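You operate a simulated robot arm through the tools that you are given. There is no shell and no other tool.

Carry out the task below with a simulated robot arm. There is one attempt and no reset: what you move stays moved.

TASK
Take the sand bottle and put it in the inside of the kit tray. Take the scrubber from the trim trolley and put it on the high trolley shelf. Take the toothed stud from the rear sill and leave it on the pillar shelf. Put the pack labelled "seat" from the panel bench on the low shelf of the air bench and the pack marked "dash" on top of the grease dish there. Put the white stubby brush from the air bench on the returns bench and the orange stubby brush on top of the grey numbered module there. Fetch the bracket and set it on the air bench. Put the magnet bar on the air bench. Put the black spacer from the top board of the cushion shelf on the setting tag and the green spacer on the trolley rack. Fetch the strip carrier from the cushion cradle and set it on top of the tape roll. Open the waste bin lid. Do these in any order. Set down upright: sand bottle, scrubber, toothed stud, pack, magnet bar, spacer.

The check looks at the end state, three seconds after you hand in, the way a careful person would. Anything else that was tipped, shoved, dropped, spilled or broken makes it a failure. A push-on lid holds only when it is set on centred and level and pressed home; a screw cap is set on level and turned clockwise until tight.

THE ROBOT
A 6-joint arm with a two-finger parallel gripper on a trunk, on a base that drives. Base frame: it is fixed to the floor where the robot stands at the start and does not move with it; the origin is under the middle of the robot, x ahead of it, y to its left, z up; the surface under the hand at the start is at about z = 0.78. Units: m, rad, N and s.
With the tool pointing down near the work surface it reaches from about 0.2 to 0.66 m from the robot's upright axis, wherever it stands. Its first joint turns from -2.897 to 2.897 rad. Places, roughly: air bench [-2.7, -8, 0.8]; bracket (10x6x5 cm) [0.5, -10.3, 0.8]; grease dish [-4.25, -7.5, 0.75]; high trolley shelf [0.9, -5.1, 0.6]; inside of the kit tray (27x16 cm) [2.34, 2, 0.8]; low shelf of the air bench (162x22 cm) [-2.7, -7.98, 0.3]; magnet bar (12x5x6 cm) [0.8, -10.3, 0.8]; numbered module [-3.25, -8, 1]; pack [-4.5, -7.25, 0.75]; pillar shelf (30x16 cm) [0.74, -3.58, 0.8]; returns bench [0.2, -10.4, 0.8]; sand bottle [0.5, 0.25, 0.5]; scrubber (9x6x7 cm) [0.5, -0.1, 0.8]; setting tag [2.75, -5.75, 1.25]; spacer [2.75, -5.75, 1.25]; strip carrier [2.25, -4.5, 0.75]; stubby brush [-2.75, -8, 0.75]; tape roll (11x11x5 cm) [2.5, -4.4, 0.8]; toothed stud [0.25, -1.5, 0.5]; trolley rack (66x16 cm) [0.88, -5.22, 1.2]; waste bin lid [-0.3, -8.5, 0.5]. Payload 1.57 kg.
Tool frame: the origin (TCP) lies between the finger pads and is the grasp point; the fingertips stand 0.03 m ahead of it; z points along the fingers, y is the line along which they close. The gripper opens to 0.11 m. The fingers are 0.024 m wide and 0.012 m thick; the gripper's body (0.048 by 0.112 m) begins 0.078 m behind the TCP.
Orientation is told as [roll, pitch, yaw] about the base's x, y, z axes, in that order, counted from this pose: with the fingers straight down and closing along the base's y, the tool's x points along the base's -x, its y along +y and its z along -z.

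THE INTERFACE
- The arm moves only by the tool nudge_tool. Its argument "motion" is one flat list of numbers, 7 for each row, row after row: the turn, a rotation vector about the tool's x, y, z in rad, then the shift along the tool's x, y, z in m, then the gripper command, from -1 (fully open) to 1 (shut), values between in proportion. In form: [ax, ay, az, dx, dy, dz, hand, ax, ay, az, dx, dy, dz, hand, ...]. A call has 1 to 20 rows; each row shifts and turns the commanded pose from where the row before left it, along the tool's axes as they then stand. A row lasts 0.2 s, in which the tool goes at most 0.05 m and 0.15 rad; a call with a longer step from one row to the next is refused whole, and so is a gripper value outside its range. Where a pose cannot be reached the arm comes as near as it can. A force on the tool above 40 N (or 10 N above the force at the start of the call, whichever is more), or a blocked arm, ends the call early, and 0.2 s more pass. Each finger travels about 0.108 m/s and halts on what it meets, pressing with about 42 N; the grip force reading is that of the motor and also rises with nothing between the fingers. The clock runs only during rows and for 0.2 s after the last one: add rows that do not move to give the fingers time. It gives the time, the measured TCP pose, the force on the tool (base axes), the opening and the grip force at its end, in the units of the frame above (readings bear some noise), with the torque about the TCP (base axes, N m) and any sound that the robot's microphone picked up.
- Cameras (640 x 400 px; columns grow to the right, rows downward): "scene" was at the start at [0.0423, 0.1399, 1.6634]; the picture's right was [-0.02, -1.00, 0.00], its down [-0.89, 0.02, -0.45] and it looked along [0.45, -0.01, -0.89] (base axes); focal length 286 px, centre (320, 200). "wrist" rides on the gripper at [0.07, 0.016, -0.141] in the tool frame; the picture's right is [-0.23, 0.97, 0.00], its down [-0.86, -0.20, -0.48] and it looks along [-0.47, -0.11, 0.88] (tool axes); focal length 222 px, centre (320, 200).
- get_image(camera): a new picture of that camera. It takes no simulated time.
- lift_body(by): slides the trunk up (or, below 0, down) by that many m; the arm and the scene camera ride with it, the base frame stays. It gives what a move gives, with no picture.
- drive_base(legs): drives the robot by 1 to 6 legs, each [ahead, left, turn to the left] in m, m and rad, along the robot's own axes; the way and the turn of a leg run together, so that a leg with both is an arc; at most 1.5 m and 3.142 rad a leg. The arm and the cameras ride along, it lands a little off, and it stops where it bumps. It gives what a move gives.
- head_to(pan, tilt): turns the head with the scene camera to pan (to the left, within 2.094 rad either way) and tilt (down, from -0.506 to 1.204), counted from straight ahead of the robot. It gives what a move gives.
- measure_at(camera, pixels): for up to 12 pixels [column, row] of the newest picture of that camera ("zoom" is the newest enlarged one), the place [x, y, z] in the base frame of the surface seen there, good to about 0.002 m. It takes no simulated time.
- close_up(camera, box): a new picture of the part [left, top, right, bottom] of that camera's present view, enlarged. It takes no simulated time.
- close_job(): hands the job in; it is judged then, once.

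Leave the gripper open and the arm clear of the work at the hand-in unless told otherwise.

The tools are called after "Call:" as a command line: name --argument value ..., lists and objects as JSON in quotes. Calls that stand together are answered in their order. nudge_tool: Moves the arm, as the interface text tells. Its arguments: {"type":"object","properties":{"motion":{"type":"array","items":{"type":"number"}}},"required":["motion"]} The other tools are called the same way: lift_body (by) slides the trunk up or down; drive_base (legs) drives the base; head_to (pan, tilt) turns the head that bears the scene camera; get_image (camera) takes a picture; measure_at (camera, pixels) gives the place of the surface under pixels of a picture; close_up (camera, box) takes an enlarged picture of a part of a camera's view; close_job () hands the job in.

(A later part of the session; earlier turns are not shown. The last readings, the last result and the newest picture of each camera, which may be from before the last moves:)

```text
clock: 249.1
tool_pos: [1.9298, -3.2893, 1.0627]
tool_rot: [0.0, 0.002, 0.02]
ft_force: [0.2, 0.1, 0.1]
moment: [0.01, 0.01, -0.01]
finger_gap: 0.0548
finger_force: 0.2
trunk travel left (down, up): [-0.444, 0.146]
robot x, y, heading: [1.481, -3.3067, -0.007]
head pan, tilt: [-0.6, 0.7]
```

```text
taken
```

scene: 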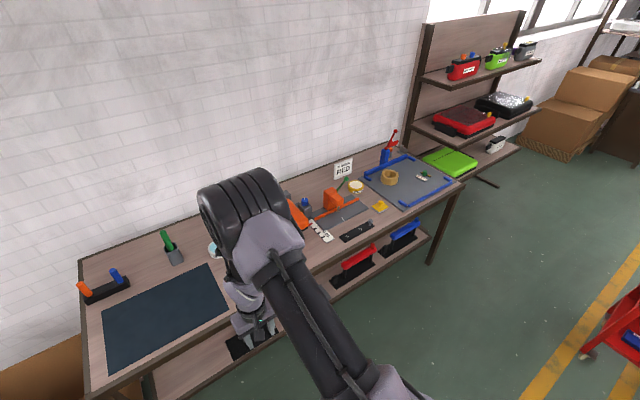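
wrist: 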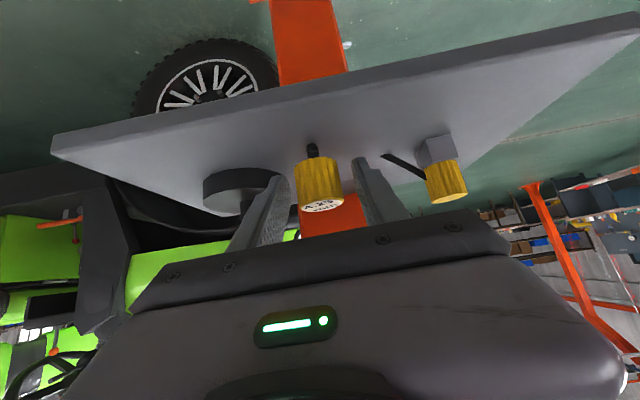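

Facing east. I drive right (south) 1.29 m, easing 0.15 m ahead, to stand before the cradle.

Call:
drive_base --legs '[[0.08, -0.65, 0], [0.08, -0.62, 0]]'

Call:
head_to --pan 0.0 --tilt 0.95

Call:
get_image --camera "scene"

Call:
get_image --camera "wrist"

```text
clock: 255.9
tool_pos: [2.088, -4.5686, 1.0631]
tool_rot: [-0.001, 0.001, 0.03]
ft_force: [0.2, 0.3, -0.1]
moment: [0.0, -0.02, -0.02]
finger_gap: 0.0549
finger_force: 0.1
trunk travel left (down, up): [-0.444, 0.146]
robot x, y, heading: [1.6436, -4.5898, 0.006]
head pan, tilt: [-0.6, 0.7]
```

```text
clock: 256.9
tool_pos: [2.0876, -4.5673, 1.0621]
tool_rot: [0.0, 0.002, 0.03]
ft_force: [-0.1, 0.5, -0.2]
moment: [0.0, 0.0, 0.01]
finger_gap: 0.055
finger_force: 0.0
trunk travel left (down, up): [-0.444, 0.146]
robot x, y, heading: [1.6409, -4.5919, 0.002]
head pan, tilt: [0.0, 0.949]
```

```text
taken
```

scene: 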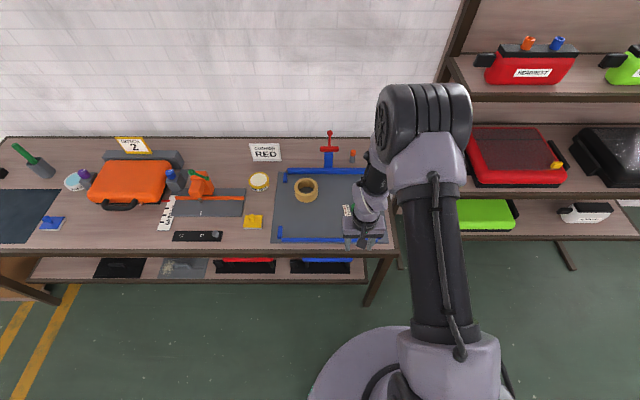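

```text
taken
```

wrist: 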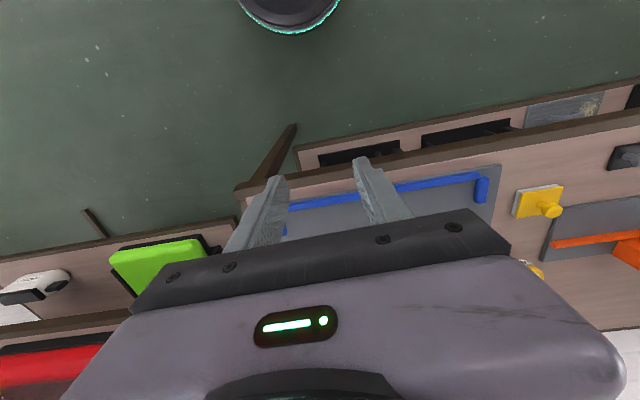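

I zoom on the cradle to fix the tape roll's centre and the carrier's knob.

Call:
close_up --camera "scene" --box '[265, 160, 365, 235]'

Call:
measure_at --camera "zoom" --pixels '[[262, 125], [262, 145], [200, 175], [220, 175], [320, 175], [335, 175], [262, 215], [262, 205], [235, 140], [300, 140], [225, 205], [262, 175]]'

```text
5.33 times, centred on (315, 198) of scene
```

zoom: 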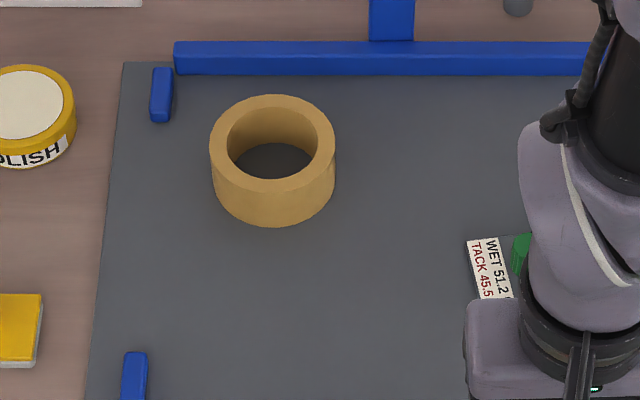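

```text
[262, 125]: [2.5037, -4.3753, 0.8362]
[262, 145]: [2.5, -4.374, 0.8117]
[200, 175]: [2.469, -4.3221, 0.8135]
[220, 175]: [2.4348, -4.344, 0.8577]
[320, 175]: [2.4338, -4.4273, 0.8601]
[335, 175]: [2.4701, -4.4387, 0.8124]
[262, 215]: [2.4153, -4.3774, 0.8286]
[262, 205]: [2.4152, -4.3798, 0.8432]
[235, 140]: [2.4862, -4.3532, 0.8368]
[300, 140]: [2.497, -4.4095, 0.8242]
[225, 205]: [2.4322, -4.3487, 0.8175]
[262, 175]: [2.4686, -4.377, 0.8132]
```

Call:
measure_at --camera "zoom" --pixels '[[213, 148], [331, 145], [270, 98], [272, 188], [232, 145], [313, 145], [270, 112], [272, 176], [228, 115], [318, 115], [228, 175], [312, 178]]'

```text
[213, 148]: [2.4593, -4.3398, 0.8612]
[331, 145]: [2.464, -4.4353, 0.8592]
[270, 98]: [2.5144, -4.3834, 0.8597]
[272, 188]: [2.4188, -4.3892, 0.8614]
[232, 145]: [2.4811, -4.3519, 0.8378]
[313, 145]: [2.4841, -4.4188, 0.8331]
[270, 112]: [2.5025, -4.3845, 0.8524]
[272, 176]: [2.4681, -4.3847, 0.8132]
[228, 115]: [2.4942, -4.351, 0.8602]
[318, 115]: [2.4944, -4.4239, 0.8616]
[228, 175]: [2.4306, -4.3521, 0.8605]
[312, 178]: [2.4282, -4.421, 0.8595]
```

Tape roll: centre ≈(2.466, -4.3875), outer radius 0.05, inner ≈0.0355, top z≈0.860. The carrier plate must be centred on it. I drive 0.17 m ahead and then move the tool over the knob.

Call:
drive_base --legs '[[0.17, 0, 0]]'

Call:
nudge_tool --motion '[0, 0, 0, -0.035, -0.007, 0, 0, 0, 0, 0, -0.036, -0.007, 0.02, 0, 0, 0, 0, -0.036, -0.007, 0.02, 0, 0, 0, 0, 0, 0, 0.03, 0, 0, 0, 0, 0, 0, 0, 0]'

Call:
get_image --camera "wrist"

Call:
get_image --camera "scene"

```text
clock: 258.4
tool_pos: [2.2557, -4.5653, 1.0631]
tool_rot: [-0.001, 0.004, 0.031]
ft_force: [0.8, 0.6, 0.0]
moment: [0.01, 0.01, -0.04]
finger_gap: 0.055
finger_force: 0.1
trunk travel left (down, up): [-0.444, 0.146]
robot x, y, heading: [1.8091, -4.5875, 0.007]
head pan, tilt: [0.0, 0.949]
```

```text
clock: 259.6
tool_pos: [2.362, -4.5848, 0.9934]
tool_rot: [-0.001, 0.002, 0.031]
ft_force: [-0.7, 0.0, -0.4]
moment: [0.03, 0.01, 0.02]
finger_gap: 0.055
finger_force: 0.1
trunk travel left (down, up): [-0.444, 0.146]
robot x, y, heading: [1.8051, -4.5903, -0.0]
head pan, tilt: [0.0, 0.949]
```

```text
taken
```

wrist: 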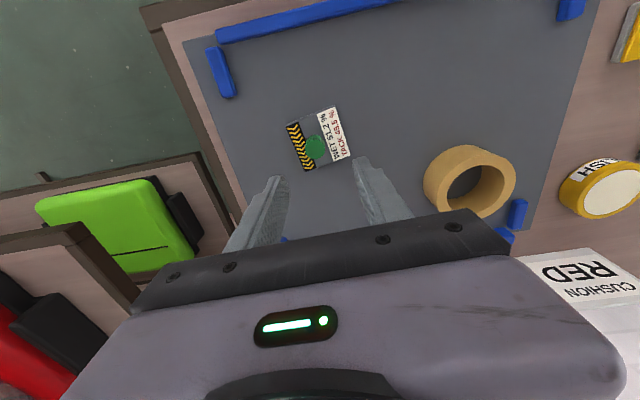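

```text
taken
```

scene: 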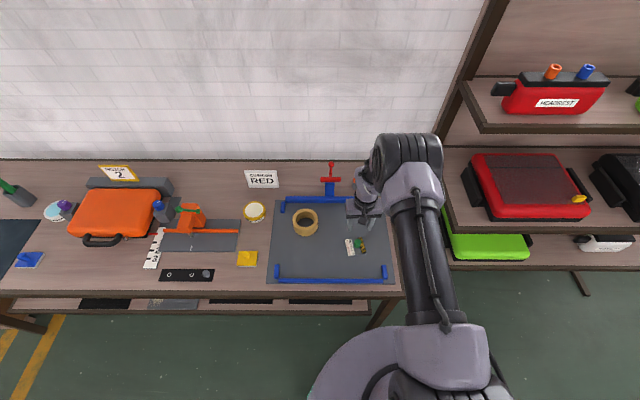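

I verify the knob's position with the wrist camera at (315,147).

Call:
measure_at --camera "wrist" --pixels '[[315, 147], [308, 145], [322, 150], [286, 125], [336, 105], [304, 172], [353, 155], [425, 180], [515, 180], [465, 150], [470, 215]]'

```text
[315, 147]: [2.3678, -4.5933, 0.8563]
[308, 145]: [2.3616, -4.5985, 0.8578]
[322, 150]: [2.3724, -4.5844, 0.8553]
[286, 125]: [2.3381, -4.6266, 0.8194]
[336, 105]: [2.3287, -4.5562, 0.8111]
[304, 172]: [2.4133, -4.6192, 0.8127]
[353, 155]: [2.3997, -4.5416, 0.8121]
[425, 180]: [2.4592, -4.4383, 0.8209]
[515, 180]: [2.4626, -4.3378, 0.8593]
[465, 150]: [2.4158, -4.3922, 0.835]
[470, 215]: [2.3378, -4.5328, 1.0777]
```

Knob axis ≈(2.366, -4.590). I correct by (4, -5) mm and descend to TCP z≈0.858 (fingertips just above the plate).

Call:
nudge_tool --motion '[0, 0, 0, -0.004, -0.005, 0.04, 0, 0, 0, 0, 0, 0, 0.04, 0, 0, 0, 0, 0, 0, 0.04, 0, 0, 0, 0, 0, 0, 0.0144, 0, 0, 0, 0, 0, 0, 0, 0]'

Call:
close_up --camera "wrist" --box '[200, 80, 440, 230]'

```text
clock: 260.8
tool_pos: [2.367, -4.5904, 0.8569]
tool_rot: [-0.001, 0.003, 0.032]
ft_force: [0.1, 0.3, -0.3]
moment: [0.02, 0.01, 0.02]
finger_gap: 0.0551
finger_force: 0.1
trunk travel left (down, up): [-0.444, 0.146]
robot x, y, heading: [1.8046, -4.5933, 0.002]
head pan, tilt: [0.0, 0.949]
```

```text
2.67 times, centred on (320, 155) of wrist
```

zoom: 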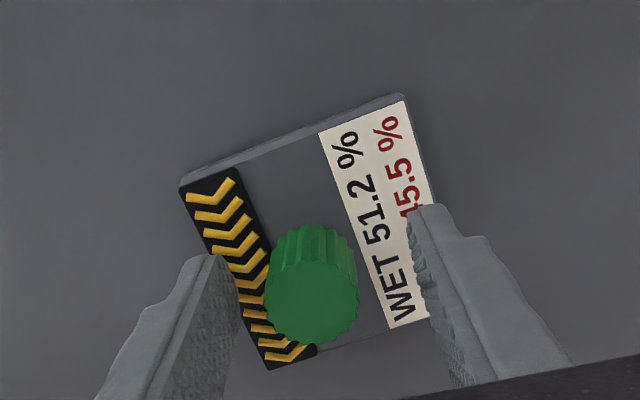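

The knob is centred between the fingers. Closing.

Call:
nudge_tool --motion '[0, 0, 0, 0, 0, 0, 0.3, 0, 0, 0, 0, 0, 0, 0.6, 0, 0, 0, 0, 0, 0, 1, 0, 0, 0, 0, 0, 0, 1]'

Call:
nudge_tool --motion '[0, 0, 0, 0, 0, -0.03, 1, 0, 0, 0, 0, 0, -0.04, 1, 0, 0, 0, 0, 0, -0.04, 1, 0, 0, 0, 0, 0, 0, 1]'

Call:
get_image --camera "wrist"

```text
clock: 261.8
tool_pos: [2.3676, -4.5892, 0.8564]
tool_rot: [0.0, 0.002, 0.031]
ft_force: [-0.2, 0.2, -0.1]
moment: [0.01, -0.04, 0.0]
finger_gap: 0.0253
finger_force: 37.1
trunk travel left (down, up): [-0.444, 0.146]
robot x, y, heading: [1.8053, -4.5878, 0.007]
head pan, tilt: [0.0, 0.949]
```

```text
clock: 262.8
tool_pos: [2.3682, -4.5884, 0.9673]
tool_rot: [0.001, 0.001, 0.032]
ft_force: [-0.3, -0.6, -0.4]
moment: [-0.03, 0.03, 0.04]
finger_gap: 0.0253
finger_force: 36.5
trunk travel left (down, up): [-0.444, 0.146]
robot x, y, heading: [1.8048, -4.5894, 0.004]
head pan, tilt: [0.0, 0.949]
```

```text
taken
```

wrist: 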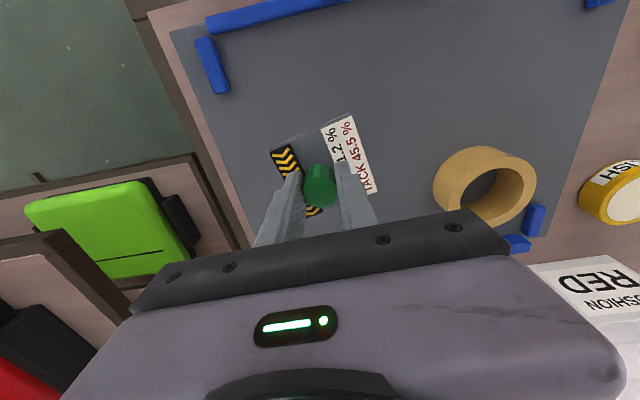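

Carrier lifted. Before moving over the roll I measure the blue clamp with red lever near it (scene (328,187), (331,170)).

Call:
get_image --camera "scene"

Call:
measure_at --camera "scene" --pixels '[[328, 187], [331, 167], [331, 180], [324, 180], [338, 181], [306, 200], [350, 190], [356, 178]]'

```text
taken
```

scene: 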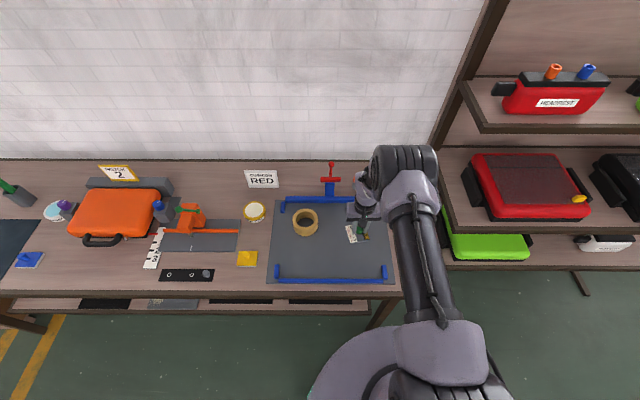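

```text
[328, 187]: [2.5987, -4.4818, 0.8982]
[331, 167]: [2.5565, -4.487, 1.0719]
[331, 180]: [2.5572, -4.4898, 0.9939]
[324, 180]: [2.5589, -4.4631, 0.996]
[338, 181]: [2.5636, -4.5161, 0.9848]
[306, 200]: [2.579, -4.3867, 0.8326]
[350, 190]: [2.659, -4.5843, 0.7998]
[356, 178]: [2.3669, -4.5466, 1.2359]
```

The red lever stands at (2.557, -4.46…-4.52, up to 1.07); moving first left then ahead keeps ≥0.1 m clearance. I drive left 0.198 m, then 0.05 m ahead.

Call:
drive_base --legs '[[0, 0.198, 0], [0.05, 0, 0]]'

Call:
get_image --camera "wrist"

Call:
measure_at --camera "wrist" --pixels '[[320, 150], [270, 150], [380, 160]]'

```text
clock: 264.9
tool_pos: [2.4186, -4.3854, 0.9676]
tool_rot: [-0.001, 0.002, 0.033]
ft_force: [0.1, 0.1, 0.2]
moment: [-0.02, 0.05, 0.01]
finger_gap: 0.0254
finger_force: 36.6
trunk travel left (down, up): [-0.444, 0.146]
robot x, y, heading: [1.8591, -4.385, -0.0]
head pan, tilt: [0.0, 0.949]
```

```text
taken
```

wrist: 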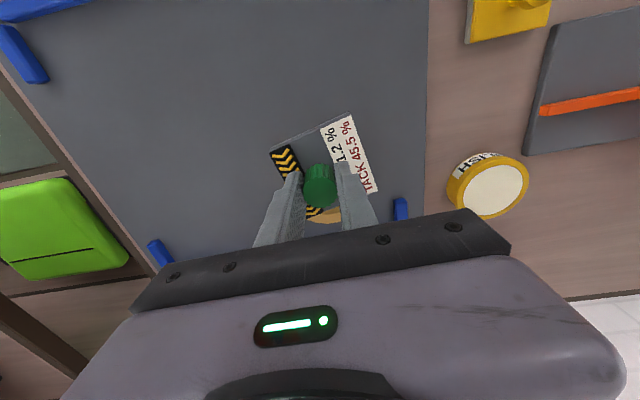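

```text
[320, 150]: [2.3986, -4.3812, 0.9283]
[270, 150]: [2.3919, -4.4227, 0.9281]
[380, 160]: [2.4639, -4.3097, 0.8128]
```

I move the last 45 mm forward and 5 mm right with the arm so the plate is centred over the roll.

Call:
nudge_tool --motion '[0, 0, 0, -0.0227, -0.0032, 0, 1, 0, 0, 0, -0.0227, -0.0032, 0, 1, 0, 0, 0, 0, 0, 0, 1, 0, 0, 0, 0, 0, 0, 1]'

Call:
close_up --camera "scene" --box '[270, 160, 400, 250]'

```text
clock: 265.9
tool_pos: [2.4643, -4.3901, 0.9695]
tool_rot: [0.0, 0.002, 0.032]
ft_force: [0.3, -0.3, -0.8]
moment: [0.0, 0.03, -0.01]
finger_gap: 0.0253
finger_force: 37.5
trunk travel left (down, up): [-0.444, 0.146]
robot x, y, heading: [1.8564, -4.3926, 0.005]
head pan, tilt: [0.0, 0.949]
```

```text
4.44 times, centred on (335, 205) of scene
```

zoom: 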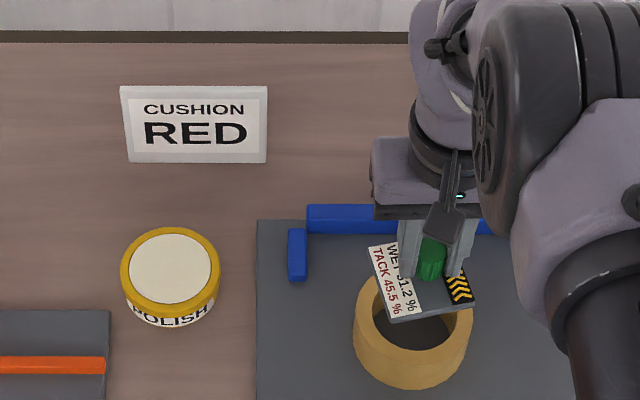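

Centred over the roll. I lower 6 cm, then creep to contact.

Call:
nudge_tool --motion '[0, 0, 0, 0, 0, 0.03, 1, 0, 0, 0, 0, 0, 0.029, 1, 0, 0, 0, 0, 0, 0, 1, 0, 0, 0, 0, 0, 0.002, 1, 0, 0, 0, 0, 0, 0, 1]'

Call:
nudge_tool --motion '[0, 0, 0, 0, 0, 0.002, 1, 0, 0, 0, 0, 0, 0, 1]'

```text
clock: 267.1
tool_pos: [2.4624, -4.3923, 0.9055]
tool_rot: [0.001, 0.003, 0.032]
ft_force: [0.9, 0.8, -0.8]
moment: [-0.02, -0.01, 0.0]
finger_gap: 0.0253
finger_force: 36.1
trunk travel left (down, up): [-0.444, 0.146]
robot x, y, heading: [1.8558, -4.3867, 0.006]
head pan, tilt: [0.0, 0.949]
```

```text
clock: 267.7
tool_pos: [2.4627, -4.3916, 0.9049]
tool_rot: [0.0, 0.0, 0.03]
ft_force: [0.7, -1.0, 15.2]
moment: [-0.08, 0.01, -0.1]
finger_gap: 0.025
finger_force: 36.7
trunk travel left (down, up): [-0.444, 0.146]
robot x, y, heading: [1.8587, -4.3865, 0.008]
head pan, tilt: [0.0, 0.949]
```

Contact (15 N) at z≈0.905 as predicted. I check how the plate lies before letting go.

Call:
close_up --camera "scene" --box '[310, 190, 390, 245]'

Call:
get_image --camera "wrist"

```text
7.27 times, centred on (350, 218) of scene
```

zoom: 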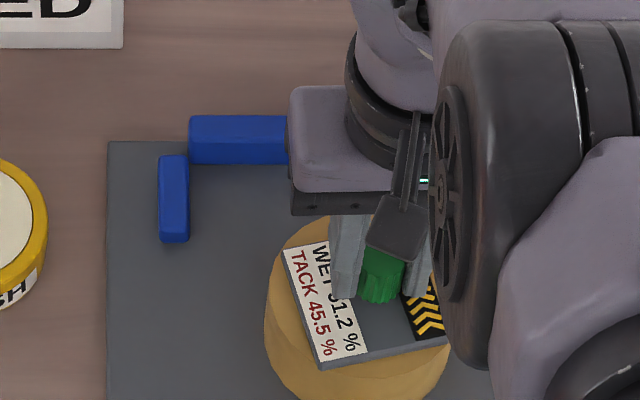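

```text
taken
```

wrist: 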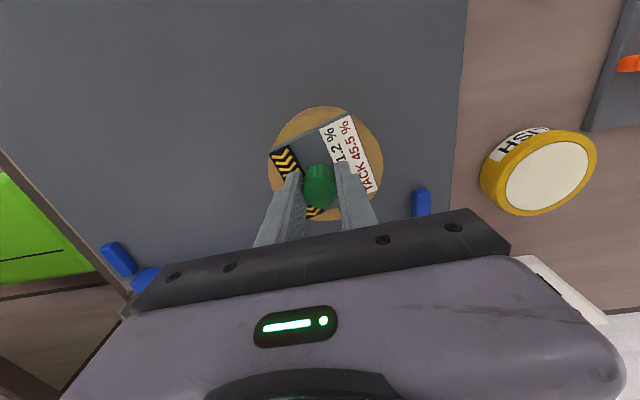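

The plate sits concentrically on the roll. I release and rise.

Call:
nudge_tool --motion '[0, 0, 0, 0, 0, 0, 0.5, 0, 0, 0, 0, 0, 0, 0.35, 0, 0, 0, 0, 0, 0, 0.2, 0, 0, 0, 0, 0, 0, 0.1, 0, 0, 0, 0, 0, 0, 0.1]'

Call:
nudge_tool --motion '[0, 0, 0, 0, 0, -0.02, 0.1, 0, 0, 0, 0, 0, -0.03, 0.1, 0, 0, 0, 0, 0, -0.04, 0.1, 0, 0, 0, 0, 0, -0.04, 0.1]'

Call:
get_image --camera "wrist"

```text
clock: 268.9
tool_pos: [2.4632, -4.3917, 0.903]
tool_rot: [0.001, 0.002, 0.032]
ft_force: [-0.7, 0.2, 0.0]
moment: [-0.03, -0.01, -0.04]
finger_gap: 0.0497
finger_force: 0.1
trunk travel left (down, up): [-0.444, 0.146]
robot x, y, heading: [1.8582, -4.3855, 0.004]
head pan, tilt: [0.0, 0.949]
```

```text
clock: 269.9
tool_pos: [2.4661, -4.391, 1.0369]
tool_rot: [0.0, 0.001, 0.031]
ft_force: [0.1, 0.0, 0.5]
moment: [-0.01, 0.0, -0.01]
finger_gap: 0.0494
finger_force: 0.1
trunk travel left (down, up): [-0.444, 0.146]
robot x, y, heading: [1.8582, -4.3878, 0.004]
head pan, tilt: [0.0, 0.949]
```

```text
taken
```

wrist: 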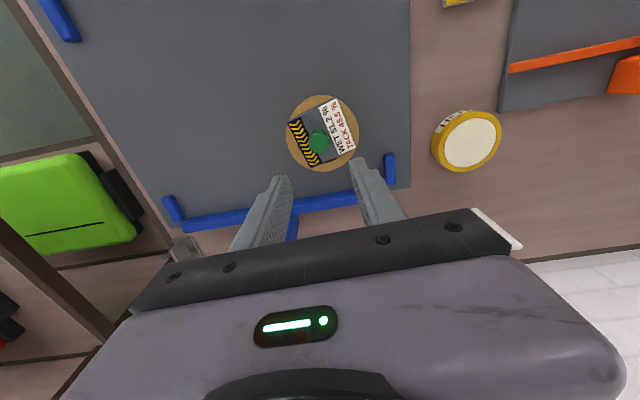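

The carrier rests level on the tape roll. Next, the spacers on the cushion shelf's top board. I retract the arm, back to x≈1.62 and look south-east.

Call:
nudge_tool --motion '[0, 0, 0, 0.03, 0, -0.03, 0.1, 0, 0, 0, 0.04, 0, -0.02, 0.1, 0, 0, 0, 0.04, 0, -0.01, 0.1, 0, 0, 0, 0.04, 0, 0, 0.1, 0, 0, 0, 0, 0, 0, 0.1]'

Call:
drive_base --legs '[[-0.22, 0, 0]]'

Call:
lift_body --by 0.14

Call:
head_to --pan -0.8 --tilt 0.4

Call:
get_image --camera "scene"

```text
clock: 271.1
tool_pos: [2.3148, -4.3958, 1.0933]
tool_rot: [0.0, 0.003, 0.031]
ft_force: [-0.6, -0.5, 0.2]
moment: [0.0, 0.01, -0.01]
finger_gap: 0.0494
finger_force: 0.2
trunk travel left (down, up): [-0.444, 0.146]
robot x, y, heading: [1.8596, -4.3866, 0.003]
head pan, tilt: [0.0, 0.949]
```

```text
clock: 272.8
tool_pos: [2.0947, -4.3964, 1.0946]
tool_rot: [0.001, 0.001, 0.032]
ft_force: [-0.1, -0.2, 0.6]
moment: [0.0, -0.01, -0.01]
finger_gap: 0.0495
finger_force: 0.0
trunk travel left (down, up): [-0.444, 0.146]
robot x, y, heading: [1.6438, -4.3867, 0.003]
head pan, tilt: [0.0, 0.949]
```

```text
clock: 274.4
tool_pos: [2.0954, -4.3966, 1.2337]
tool_rot: [0.0, 0.0, 0.03]
ft_force: [-1.0, 0.1, -0.7]
moment: [-0.03, 0.01, -0.01]
finger_gap: 0.0495
finger_force: 0.0
trunk travel left (down, up): [-0.584, 0.006]
robot x, y, heading: [1.6384, -4.391, 0.008]
head pan, tilt: [0.0, 0.949]
```

```text
clock: 275.6
tool_pos: [2.0957, -4.3965, 1.2337]
tool_rot: [0.001, 0.001, 0.031]
ft_force: [-0.6, 0.0, -0.3]
moment: [-0.01, 0.01, 0.0]
finger_gap: 0.0495
finger_force: 0.0
trunk travel left (down, up): [-0.584, 0.006]
robot x, y, heading: [1.6378, -4.3911, 0.004]
head pan, tilt: [-0.799, 0.4]
```

```text
taken
```

scene: 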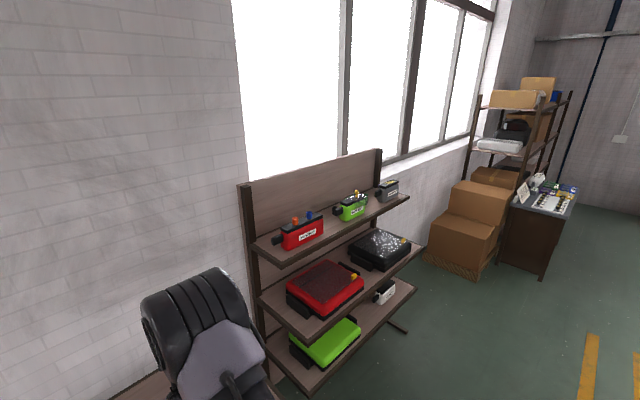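

Call:
close_up --camera "scene" --box '[240, 140, 440, 390]'

Call:
measure_at --camera "scene" --pixels '[[283, 266], [408, 200], [330, 242], [300, 330], [418, 247], [310, 390], [412, 290], [355, 190], [370, 190], [376, 205], [345, 200], [405, 328]]'

```text
1.60 times, centred on (340, 265) of scene
```

zoom: 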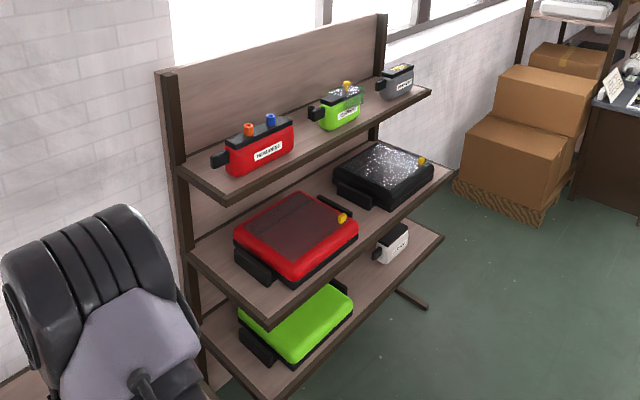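

```text
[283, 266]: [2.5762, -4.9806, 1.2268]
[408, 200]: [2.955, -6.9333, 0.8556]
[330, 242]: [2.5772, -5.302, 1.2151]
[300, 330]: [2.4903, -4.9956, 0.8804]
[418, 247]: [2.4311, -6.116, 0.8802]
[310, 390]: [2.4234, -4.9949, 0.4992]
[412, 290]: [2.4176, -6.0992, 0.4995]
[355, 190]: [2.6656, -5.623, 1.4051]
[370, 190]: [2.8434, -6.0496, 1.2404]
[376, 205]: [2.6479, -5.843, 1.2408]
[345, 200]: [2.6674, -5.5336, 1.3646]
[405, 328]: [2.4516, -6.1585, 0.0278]
```

Board fronts: top x≈2.576 (z 1.24), middle x≈2.43, low x≈2.42. I drive right (south) 1.3 m to stand opposite y≈-5.7 and look at the top board.

Call:
drive_base --legs '[[0.02, -0.65, 0], [0.02, -0.65, 0]]'

Call:
head_to --pan 0.0 --tilt 0.45

Call:
get_image --camera "scene"

```text
clock: 282.5
tool_pos: [2.1561, -5.718, 1.2324]
tool_rot: [-0.001, 0.001, 0.049]
ft_force: [-0.5, -0.4, -0.2]
moment: [-0.02, 0.02, 0.02]
finger_gap: 0.0494
finger_force: 0.1
trunk travel left (down, up): [-0.584, 0.006]
robot x, y, heading: [1.7015, -5.717, 0.025]
head pan, tilt: [-0.799, 0.4]
```

```text
clock: 283.7
tool_pos: [2.1573, -5.7183, 1.2337]
tool_rot: [0.001, 0.002, 0.048]
ft_force: [-0.5, -0.4, -0.6]
moment: [0.03, -0.01, 0.01]
finger_gap: 0.0492
finger_force: 0.0
trunk travel left (down, up): [-0.584, 0.006]
robot x, y, heading: [1.7015, -5.7169, 0.021]
head pan, tilt: [0.0, 0.45]
```

```text
taken
```

scene: 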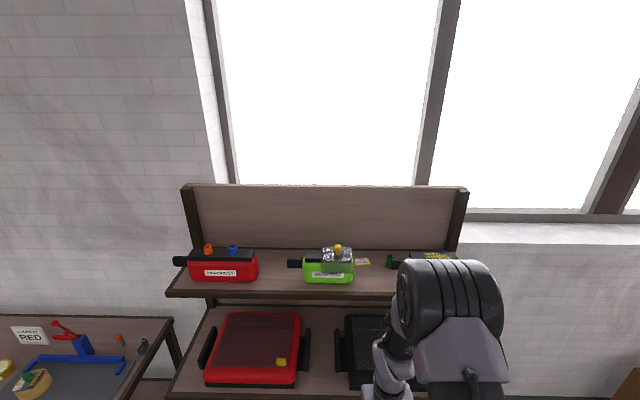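

I see a small tag at (362,262) and a green object at (390,262). Zooming.

Call:
close_up --camera "scene" --box '[290, 235, 470, 300]'

Call:
head_to --pan -0.3 --tilt 0.5

Call:
get_image --camera "wrist"

```text
3.56 times, centred on (380, 268) of scene
```

zoom: 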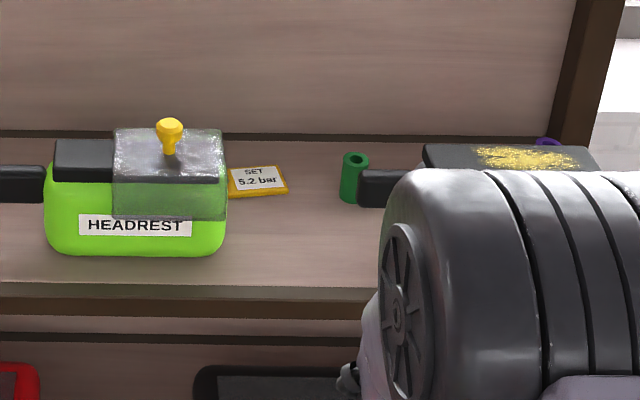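

```text
clock: 284.5
tool_pos: [2.1552, -5.7178, 1.2329]
tool_rot: [-0.001, 0.002, 0.05]
ft_force: [0.7, 0.4, -0.3]
moment: [0.02, -0.02, -0.03]
finger_gap: 0.0494
finger_force: 0.0
trunk travel left (down, up): [-0.584, 0.006]
robot x, y, heading: [1.6989, -5.7183, 0.017]
head pan, tilt: [-0.3, 0.499]
```

```text
taken
```

wrist: 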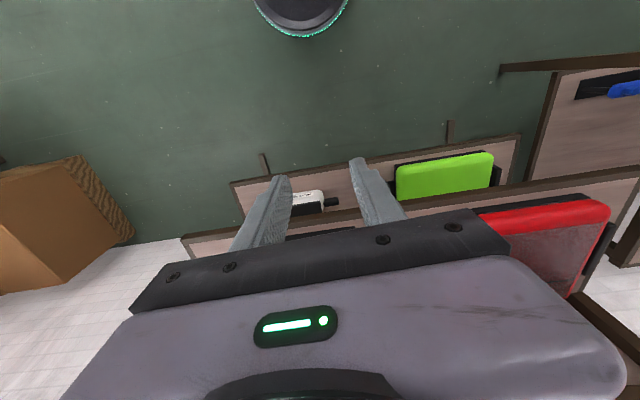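

The "SET 5.2 bar" tag and a green tube spacer are visible; the arm hides the rest. I drive right 0.35 m to see past it.

Call:
drive_base --legs '[[0, -0.38, -0.02]]'

Call:
head_to --pan 0.2 --tilt 0.45

Call:
get_image --camera "scene"

Call:
close_up --camera "scene" --box '[280, 225, 440, 305]'

```text
clock: 286.9
tool_pos: [2.1598, -6.1059, 1.2341]
tool_rot: [-0.002, 0.002, 0.026]
ft_force: [-0.3, 0.7, 0.4]
moment: [0.03, -0.01, -0.01]
finger_gap: 0.0495
finger_force: 0.0
trunk travel left (down, up): [-0.584, 0.006]
robot x, y, heading: [1.7059, -6.0941, 0.003]
head pan, tilt: [-0.3, 0.499]
```

```text
clock: 287.8
tool_pos: [2.16, -6.1075, 1.2338]
tool_rot: [-0.001, 0.001, 0.025]
ft_force: [-0.4, 0.0, 0.3]
moment: [0.04, 0.0, -0.03]
finger_gap: 0.0491
finger_force: 0.1
trunk travel left (down, up): [-0.584, 0.006]
robot x, y, heading: [1.7017, -6.0926, -0.002]
head pan, tilt: [0.201, 0.45]
```

```text
taken
```

scene: 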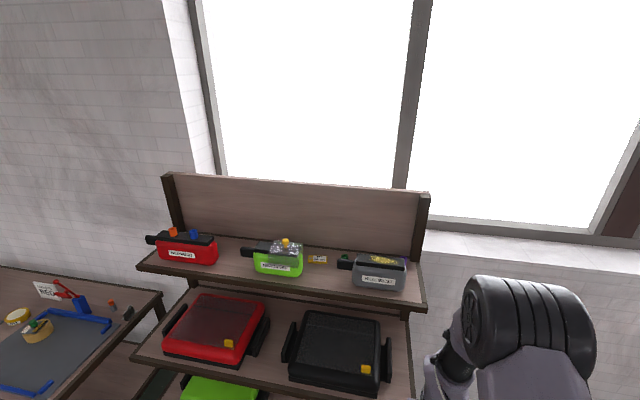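

```text
4.00 times, centred on (360, 265) of scene
```

zoom: 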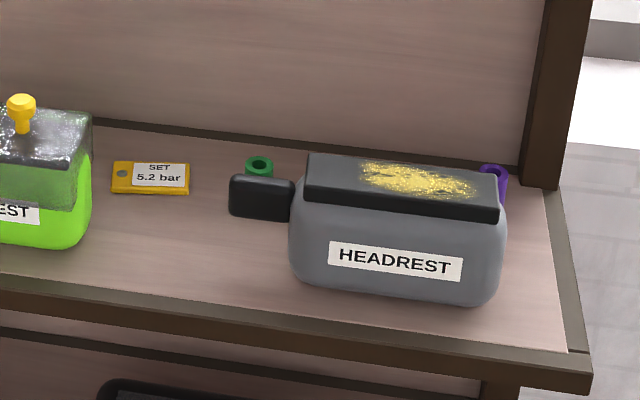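

I see the tag, green tube, purple tube behind the grey headrest; no black spacer yet. I zoom harder around the green tube and handle.

Call:
close_up --camera "scene" --box '[300, 245, 360, 285]'

Call:
measure_at --camera "zoom" --pixels '[[477, 80], [477, 60], [180, 130], [100, 140], [235, 140], [165, 165], [475, 150], [480, 110], [300, 150], [460, 75], [495, 75], [400, 160]]'

```text
10.00 times, centred on (330, 265) of scene
```

zoom: 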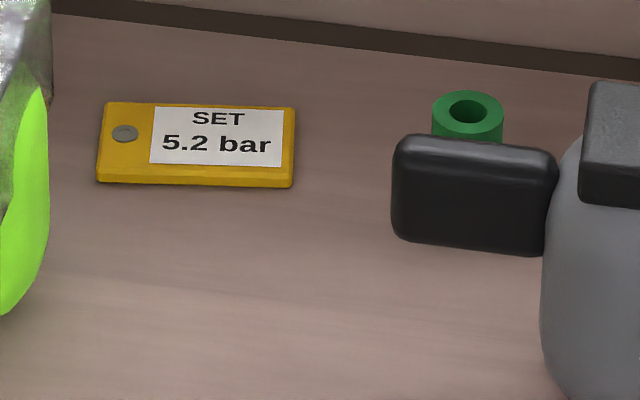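

```text
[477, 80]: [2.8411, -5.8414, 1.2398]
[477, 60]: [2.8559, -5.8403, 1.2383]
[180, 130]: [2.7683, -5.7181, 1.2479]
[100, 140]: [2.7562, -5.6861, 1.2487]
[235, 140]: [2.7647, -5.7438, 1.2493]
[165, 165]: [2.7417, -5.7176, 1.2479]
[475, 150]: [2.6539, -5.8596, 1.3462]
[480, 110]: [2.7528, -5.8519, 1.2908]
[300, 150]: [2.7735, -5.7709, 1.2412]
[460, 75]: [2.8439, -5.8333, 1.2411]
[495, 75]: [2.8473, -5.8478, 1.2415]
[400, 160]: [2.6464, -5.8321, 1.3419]
```

Green spacer ≈(2.757, -5.85), top z 1.29; tag ≈(2.755, -5.725). To find the black spacer I go north and look along behind the headrests.

Call:
drive_base --legs '[[0, 0.9, 0]]'

Call:
head_to --pan -0.35 --tilt 0.4

Call:
get_image --camera "scene"

Call:
close_up --camera "scene" --box '[260, 190, 460, 300]'

```text
clock: 292.6
tool_pos: [2.1609, -5.1895, 1.2332]
tool_rot: [-0.001, 0.004, 0.025]
ft_force: [-0.4, -0.3, 0.2]
moment: [0.0, 0.0, 0.02]
finger_gap: 0.0496
finger_force: 0.0
trunk travel left (down, up): [-0.584, 0.006]
robot x, y, heading: [1.7006, -5.1777, 0.001]
head pan, tilt: [0.201, 0.45]
```

```text
clock: 293.6
tool_pos: [2.1623, -5.1884, 1.234]
tool_rot: [0.0, 0.001, 0.026]
ft_force: [0.1, -0.7, 0.5]
moment: [-0.02, 0.01, 0.0]
finger_gap: 0.0494
finger_force: 0.2
trunk travel left (down, up): [-0.584, 0.006]
robot x, y, heading: [1.7088, -5.1765, -0.001]
head pan, tilt: [-0.351, 0.4]
```

```text
taken
```

scene: 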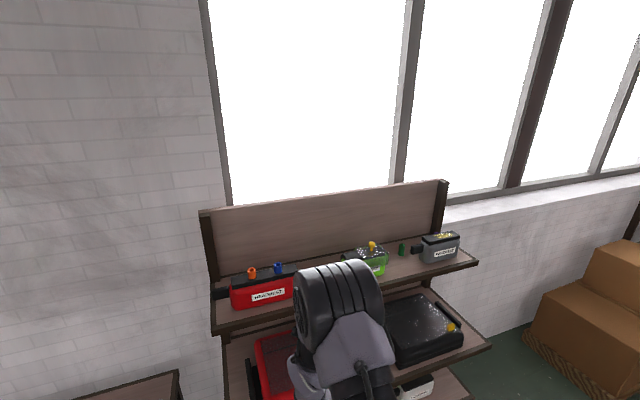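

```text
3.20 times, centred on (360, 245) of scene
```

zoom: 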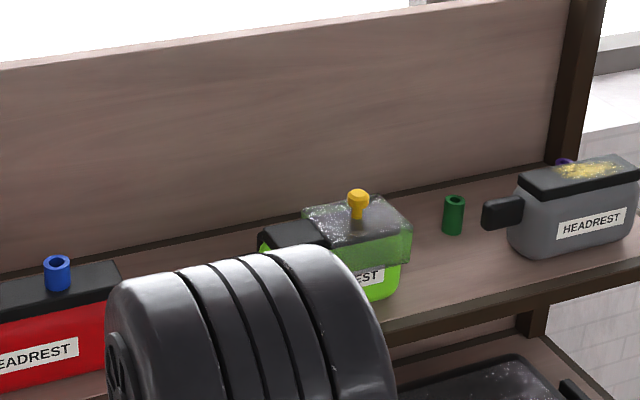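

Still no black spacer visible. I check from the south side, looking north along the board.

Call:
drive_base --legs '[[0, -0.85, 0], [0, -0.75, 0]]'

Call:
head_to --pan 0.75 --tilt 0.4

Call:
get_image --camera "scene"

```text
clock: 301.8
tool_pos: [2.1582, -6.7983, 1.2335]
tool_rot: [-0.002, 0.002, 0.023]
ft_force: [-0.2, 0.0, 0.9]
moment: [0.0, 0.0, 0.01]
finger_gap: 0.0497
finger_force: 0.1
trunk travel left (down, up): [-0.584, 0.006]
robot x, y, heading: [1.7032, -6.7835, 0.003]
head pan, tilt: [-0.351, 0.4]
```

```text
clock: 303.1
tool_pos: [2.1591, -6.7985, 1.2333]
tool_rot: [0.0, 0.003, 0.022]
ft_force: [0.0, 0.6, -0.3]
moment: [0.01, 0.0, 0.02]
finger_gap: 0.0497
finger_force: 0.0
trunk travel left (down, up): [-0.584, 0.006]
robot x, y, heading: [1.7011, -6.7861, -0.008]
head pan, tilt: [0.75, 0.4]
```

```text
taken
```

scene: 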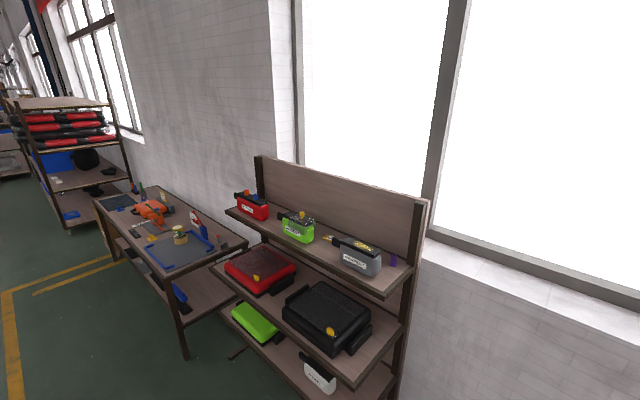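

Call:
close_up --camera "scene" --box '[225, 175, 425, 300]'

Call:
close_up --camera "scene" --box '[235, 185, 325, 245]'

```text
3.20 times, centred on (325, 238) of scene
```

zoom: 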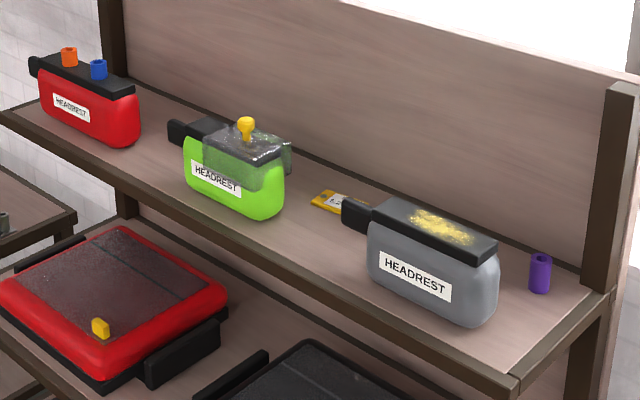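

```text
6.67 times, centred on (280, 215) of scene
```

zoom: 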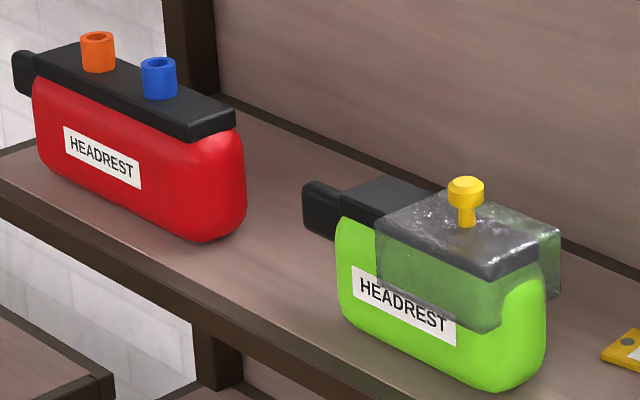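

No black spacer visible from either side; it may stand behind a headrest. I'll inspect from above with the wrist camera: raise the tool to z≈1.43 first, then drive back north to y≈-5.72.

Call:
nudge_tool --motion '[0, 0, 0, 0, 0, -0.04, 0.1, 0, 0, 0, 0, 0, -0.04, 0.1, 0, 0, 0, 0, 0, -0.04, 0.1, 0, 0, 0, 0, 0, -0.04, 0.1, 0, 0, 0, 0, 0, -0.04, 0.1, 0, 0, 0, 0, 0, 0, 0.1]'

Call:
drive_base --legs '[[0, 1.06, 0], [0.35, 0, 0]]'

Call:
get_image --camera "wrist"

```text
clock: 304.5
tool_pos: [2.1623, -6.7967, 1.4361]
tool_rot: [0.0, 0.0, 0.021]
ft_force: [-0.3, -0.6, 0.3]
moment: [0.0, -0.01, -0.03]
finger_gap: 0.0495
finger_force: 0.0
trunk travel left (down, up): [-0.584, 0.006]
robot x, y, heading: [1.7037, -6.7785, -0.007]
head pan, tilt: [0.75, 0.4]
```

```text
clock: 312.0
tool_pos: [2.525, -5.7296, 1.4358]
tool_rot: [-0.001, 0.001, 0.004]
ft_force: [-0.2, -0.1, 1.0]
moment: [0.0, 0.01, -0.02]
finger_gap: 0.0496
finger_force: 0.2
trunk travel left (down, up): [-0.584, 0.006]
robot x, y, heading: [2.066, -5.7089, -0.027]
head pan, tilt: [0.75, 0.4]
```

```text
taken
```

wrist: 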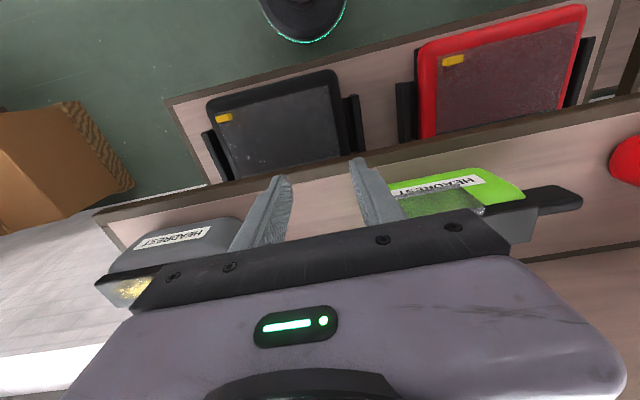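

Between the two headrests with clearance. I extend the arm forward 0.22 m over the tag.

Call:
nudge_tool --motion '[0, 0, 0, -0.044, 0, 0, 0.1, 0, 0, 0, -0.044, 0, 0, 0.1, 0, 0, 0, -0.044, 0, 0, 0.1, 0, 0, 0, -0.044, 0, 0, 0.1, 0, 0, 0, -0.044, 0, 0, 0.1, 0, 0, 0, 0, 0, 0, 0.1]'

Call:
get_image --camera "wrist"

```text
clock: 313.4
tool_pos: [2.7422, -5.7278, 1.4346]
tool_rot: [-0.002, 0.002, 0.006]
ft_force: [-0.6, -0.9, -0.8]
moment: [0.0, -0.02, 0.02]
finger_gap: 0.0495
finger_force: 0.0
trunk travel left (down, up): [-0.584, 0.006]
robot x, y, heading: [2.0647, -5.7092, -0.02]
head pan, tilt: [0.75, 0.4]
```

```text
taken
```

wrist: 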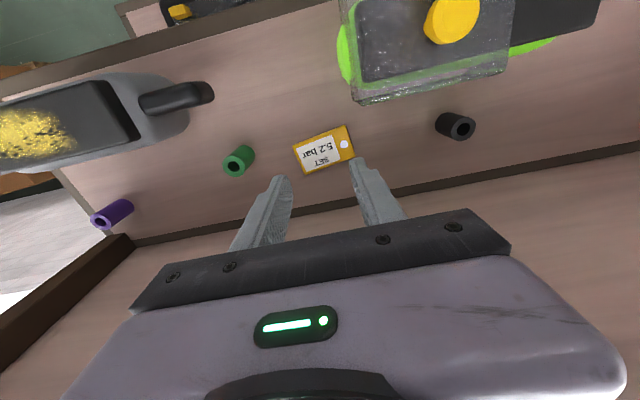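

The black spacer stands behind the green headrest at wrist (455,125). I measure it, the tag, the green spacer and the hood edges.

Call:
measure_at --camera "wrist" --pixels '[[460, 128], [443, 118], [474, 127], [455, 113], [460, 138], [237, 162], [252, 152], [324, 150], [344, 144], [300, 152], [350, 100], [510, 75]]'

Call:
close_up --camera "wrist" --box '[210, 60, 530, 240]'

```text
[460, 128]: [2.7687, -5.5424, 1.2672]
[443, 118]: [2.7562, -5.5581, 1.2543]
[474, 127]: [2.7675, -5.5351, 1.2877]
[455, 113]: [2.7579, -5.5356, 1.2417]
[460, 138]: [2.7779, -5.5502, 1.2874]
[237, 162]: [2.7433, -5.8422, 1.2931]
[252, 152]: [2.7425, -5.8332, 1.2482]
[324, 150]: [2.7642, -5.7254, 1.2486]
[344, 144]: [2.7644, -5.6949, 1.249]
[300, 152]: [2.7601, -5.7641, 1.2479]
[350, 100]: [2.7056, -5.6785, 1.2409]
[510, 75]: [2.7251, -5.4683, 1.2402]
```

```text
2.00 times, centred on (370, 150) of wrist
```

zoom: 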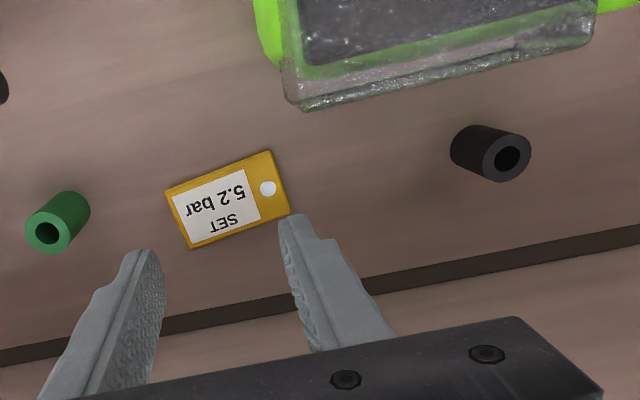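

Call:
close_up --camera "wrist" --box '[425, 100, 489, 150]'

Call:
measure_at --camera "zoom" --pixels '[[255, 275], [480, 240], [375, 305], [365, 205], [290, 250], [440, 220], [300, 290], [460, 280], [150, 200], [230, 150], [330, 235], [425, 255]]'

```text
8.00 times, centred on (457, 125) of wrist
```

zoom: 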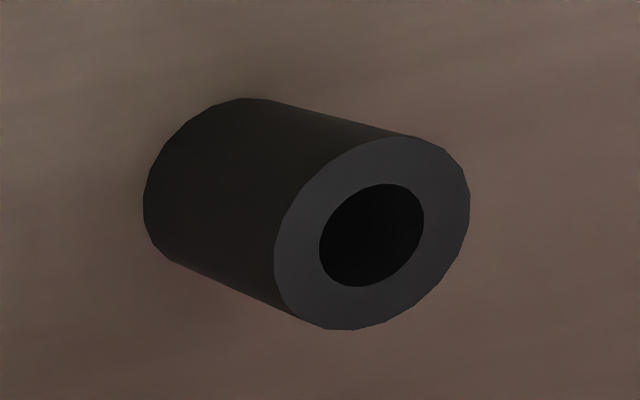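

```text
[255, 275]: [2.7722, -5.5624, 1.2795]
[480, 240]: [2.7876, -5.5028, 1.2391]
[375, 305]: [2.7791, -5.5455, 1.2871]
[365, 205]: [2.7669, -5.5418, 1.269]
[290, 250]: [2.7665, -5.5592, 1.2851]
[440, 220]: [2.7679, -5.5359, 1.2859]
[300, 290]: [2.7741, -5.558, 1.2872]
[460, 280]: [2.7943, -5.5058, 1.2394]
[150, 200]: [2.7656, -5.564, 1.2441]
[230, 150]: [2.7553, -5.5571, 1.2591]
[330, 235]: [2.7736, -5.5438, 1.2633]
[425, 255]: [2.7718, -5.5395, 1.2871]
```

Black spacer: axis ≈(2.768, -5.5465), diameter ≈0.028, z 1.24–1.288. I measure the hood's back edge and heights to make sure the gripper clears it.

Call:
measure_at --camera "wrist" --pixels '[[410, 92], [380, 98], [470, 78], [440, 60], [400, 60], [360, 85], [500, 60], [455, 20], [512, 30], [560, 25], [345, 60], [430, 90]]'

Call:
close_up --camera "wrist" --box '[330, 0, 530, 110]'

```text
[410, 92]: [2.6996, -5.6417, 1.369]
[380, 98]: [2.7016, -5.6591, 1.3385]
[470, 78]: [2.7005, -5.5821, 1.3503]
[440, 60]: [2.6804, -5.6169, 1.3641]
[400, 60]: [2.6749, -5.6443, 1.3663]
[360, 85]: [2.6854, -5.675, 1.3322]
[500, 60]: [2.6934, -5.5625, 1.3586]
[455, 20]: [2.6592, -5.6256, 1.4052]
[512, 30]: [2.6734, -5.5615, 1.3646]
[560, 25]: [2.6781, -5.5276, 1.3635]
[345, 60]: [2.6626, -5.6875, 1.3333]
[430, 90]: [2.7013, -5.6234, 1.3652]
```

```text
3.20 times, centred on (430, 55) of wrist
```

zoom: 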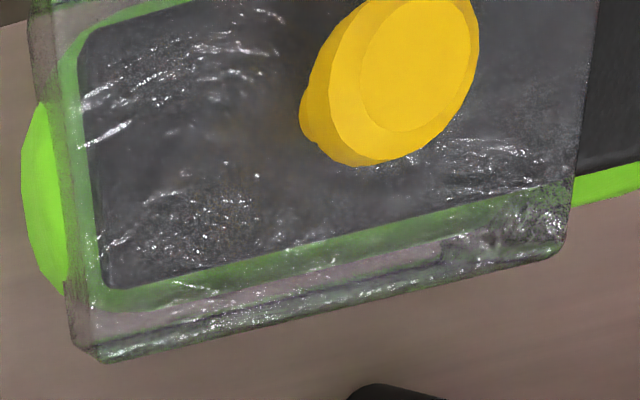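

Hood's back face x≈2.70, top ≈1.366, knob 1.405; the spacer at x=2.768 is free behind it. I drive the base 0.026 ahead and 0.181 left to bring the tool over the black spacer.

Call:
drive_base --legs '[[0.027, 0, 0], [0, 0.181, 0]]'

Call:
get_image --camera "wrist"

```text
clock: 315.3
tool_pos: [2.7744, -5.5482, 1.434]
tool_rot: [0.002, 0.002, 0.0]
ft_force: [0.6, 0.5, 0.8]
moment: [-0.01, 0.02, 0.0]
finger_gap: 0.0497
finger_force: 0.0
trunk travel left (down, up): [-0.584, 0.006]
robot x, y, heading: [2.1016, -5.5283, -0.031]
head pan, tilt: [0.75, 0.4]
```

```text
taken
```

wrist: 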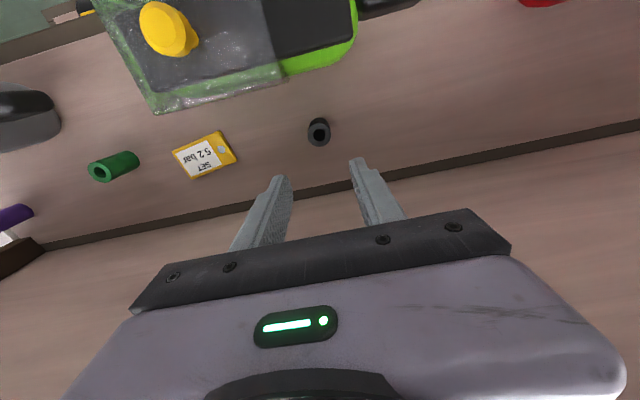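

Call:
close_up --camera "wrist" --box '[294, 110, 346, 150]'

Call:
measure_at --camera "zoom" --pixels '[[180, 210], [420, 210], [310, 105], [310, 310], [200, 270], [400, 150], [240, 150], [380, 290]]'

```text
10.00 times, centred on (320, 130) of wrist
```

zoom: 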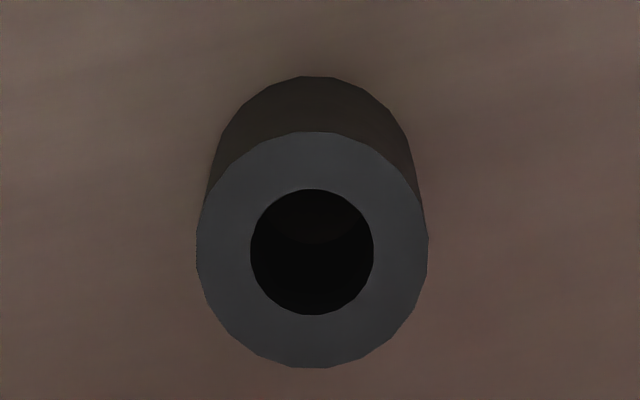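

```text
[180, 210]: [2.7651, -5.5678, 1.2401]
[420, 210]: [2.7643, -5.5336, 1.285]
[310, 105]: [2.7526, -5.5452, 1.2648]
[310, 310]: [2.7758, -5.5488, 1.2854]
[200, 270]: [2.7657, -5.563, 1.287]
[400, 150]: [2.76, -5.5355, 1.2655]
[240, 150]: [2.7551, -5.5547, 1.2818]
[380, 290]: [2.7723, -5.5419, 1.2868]
```

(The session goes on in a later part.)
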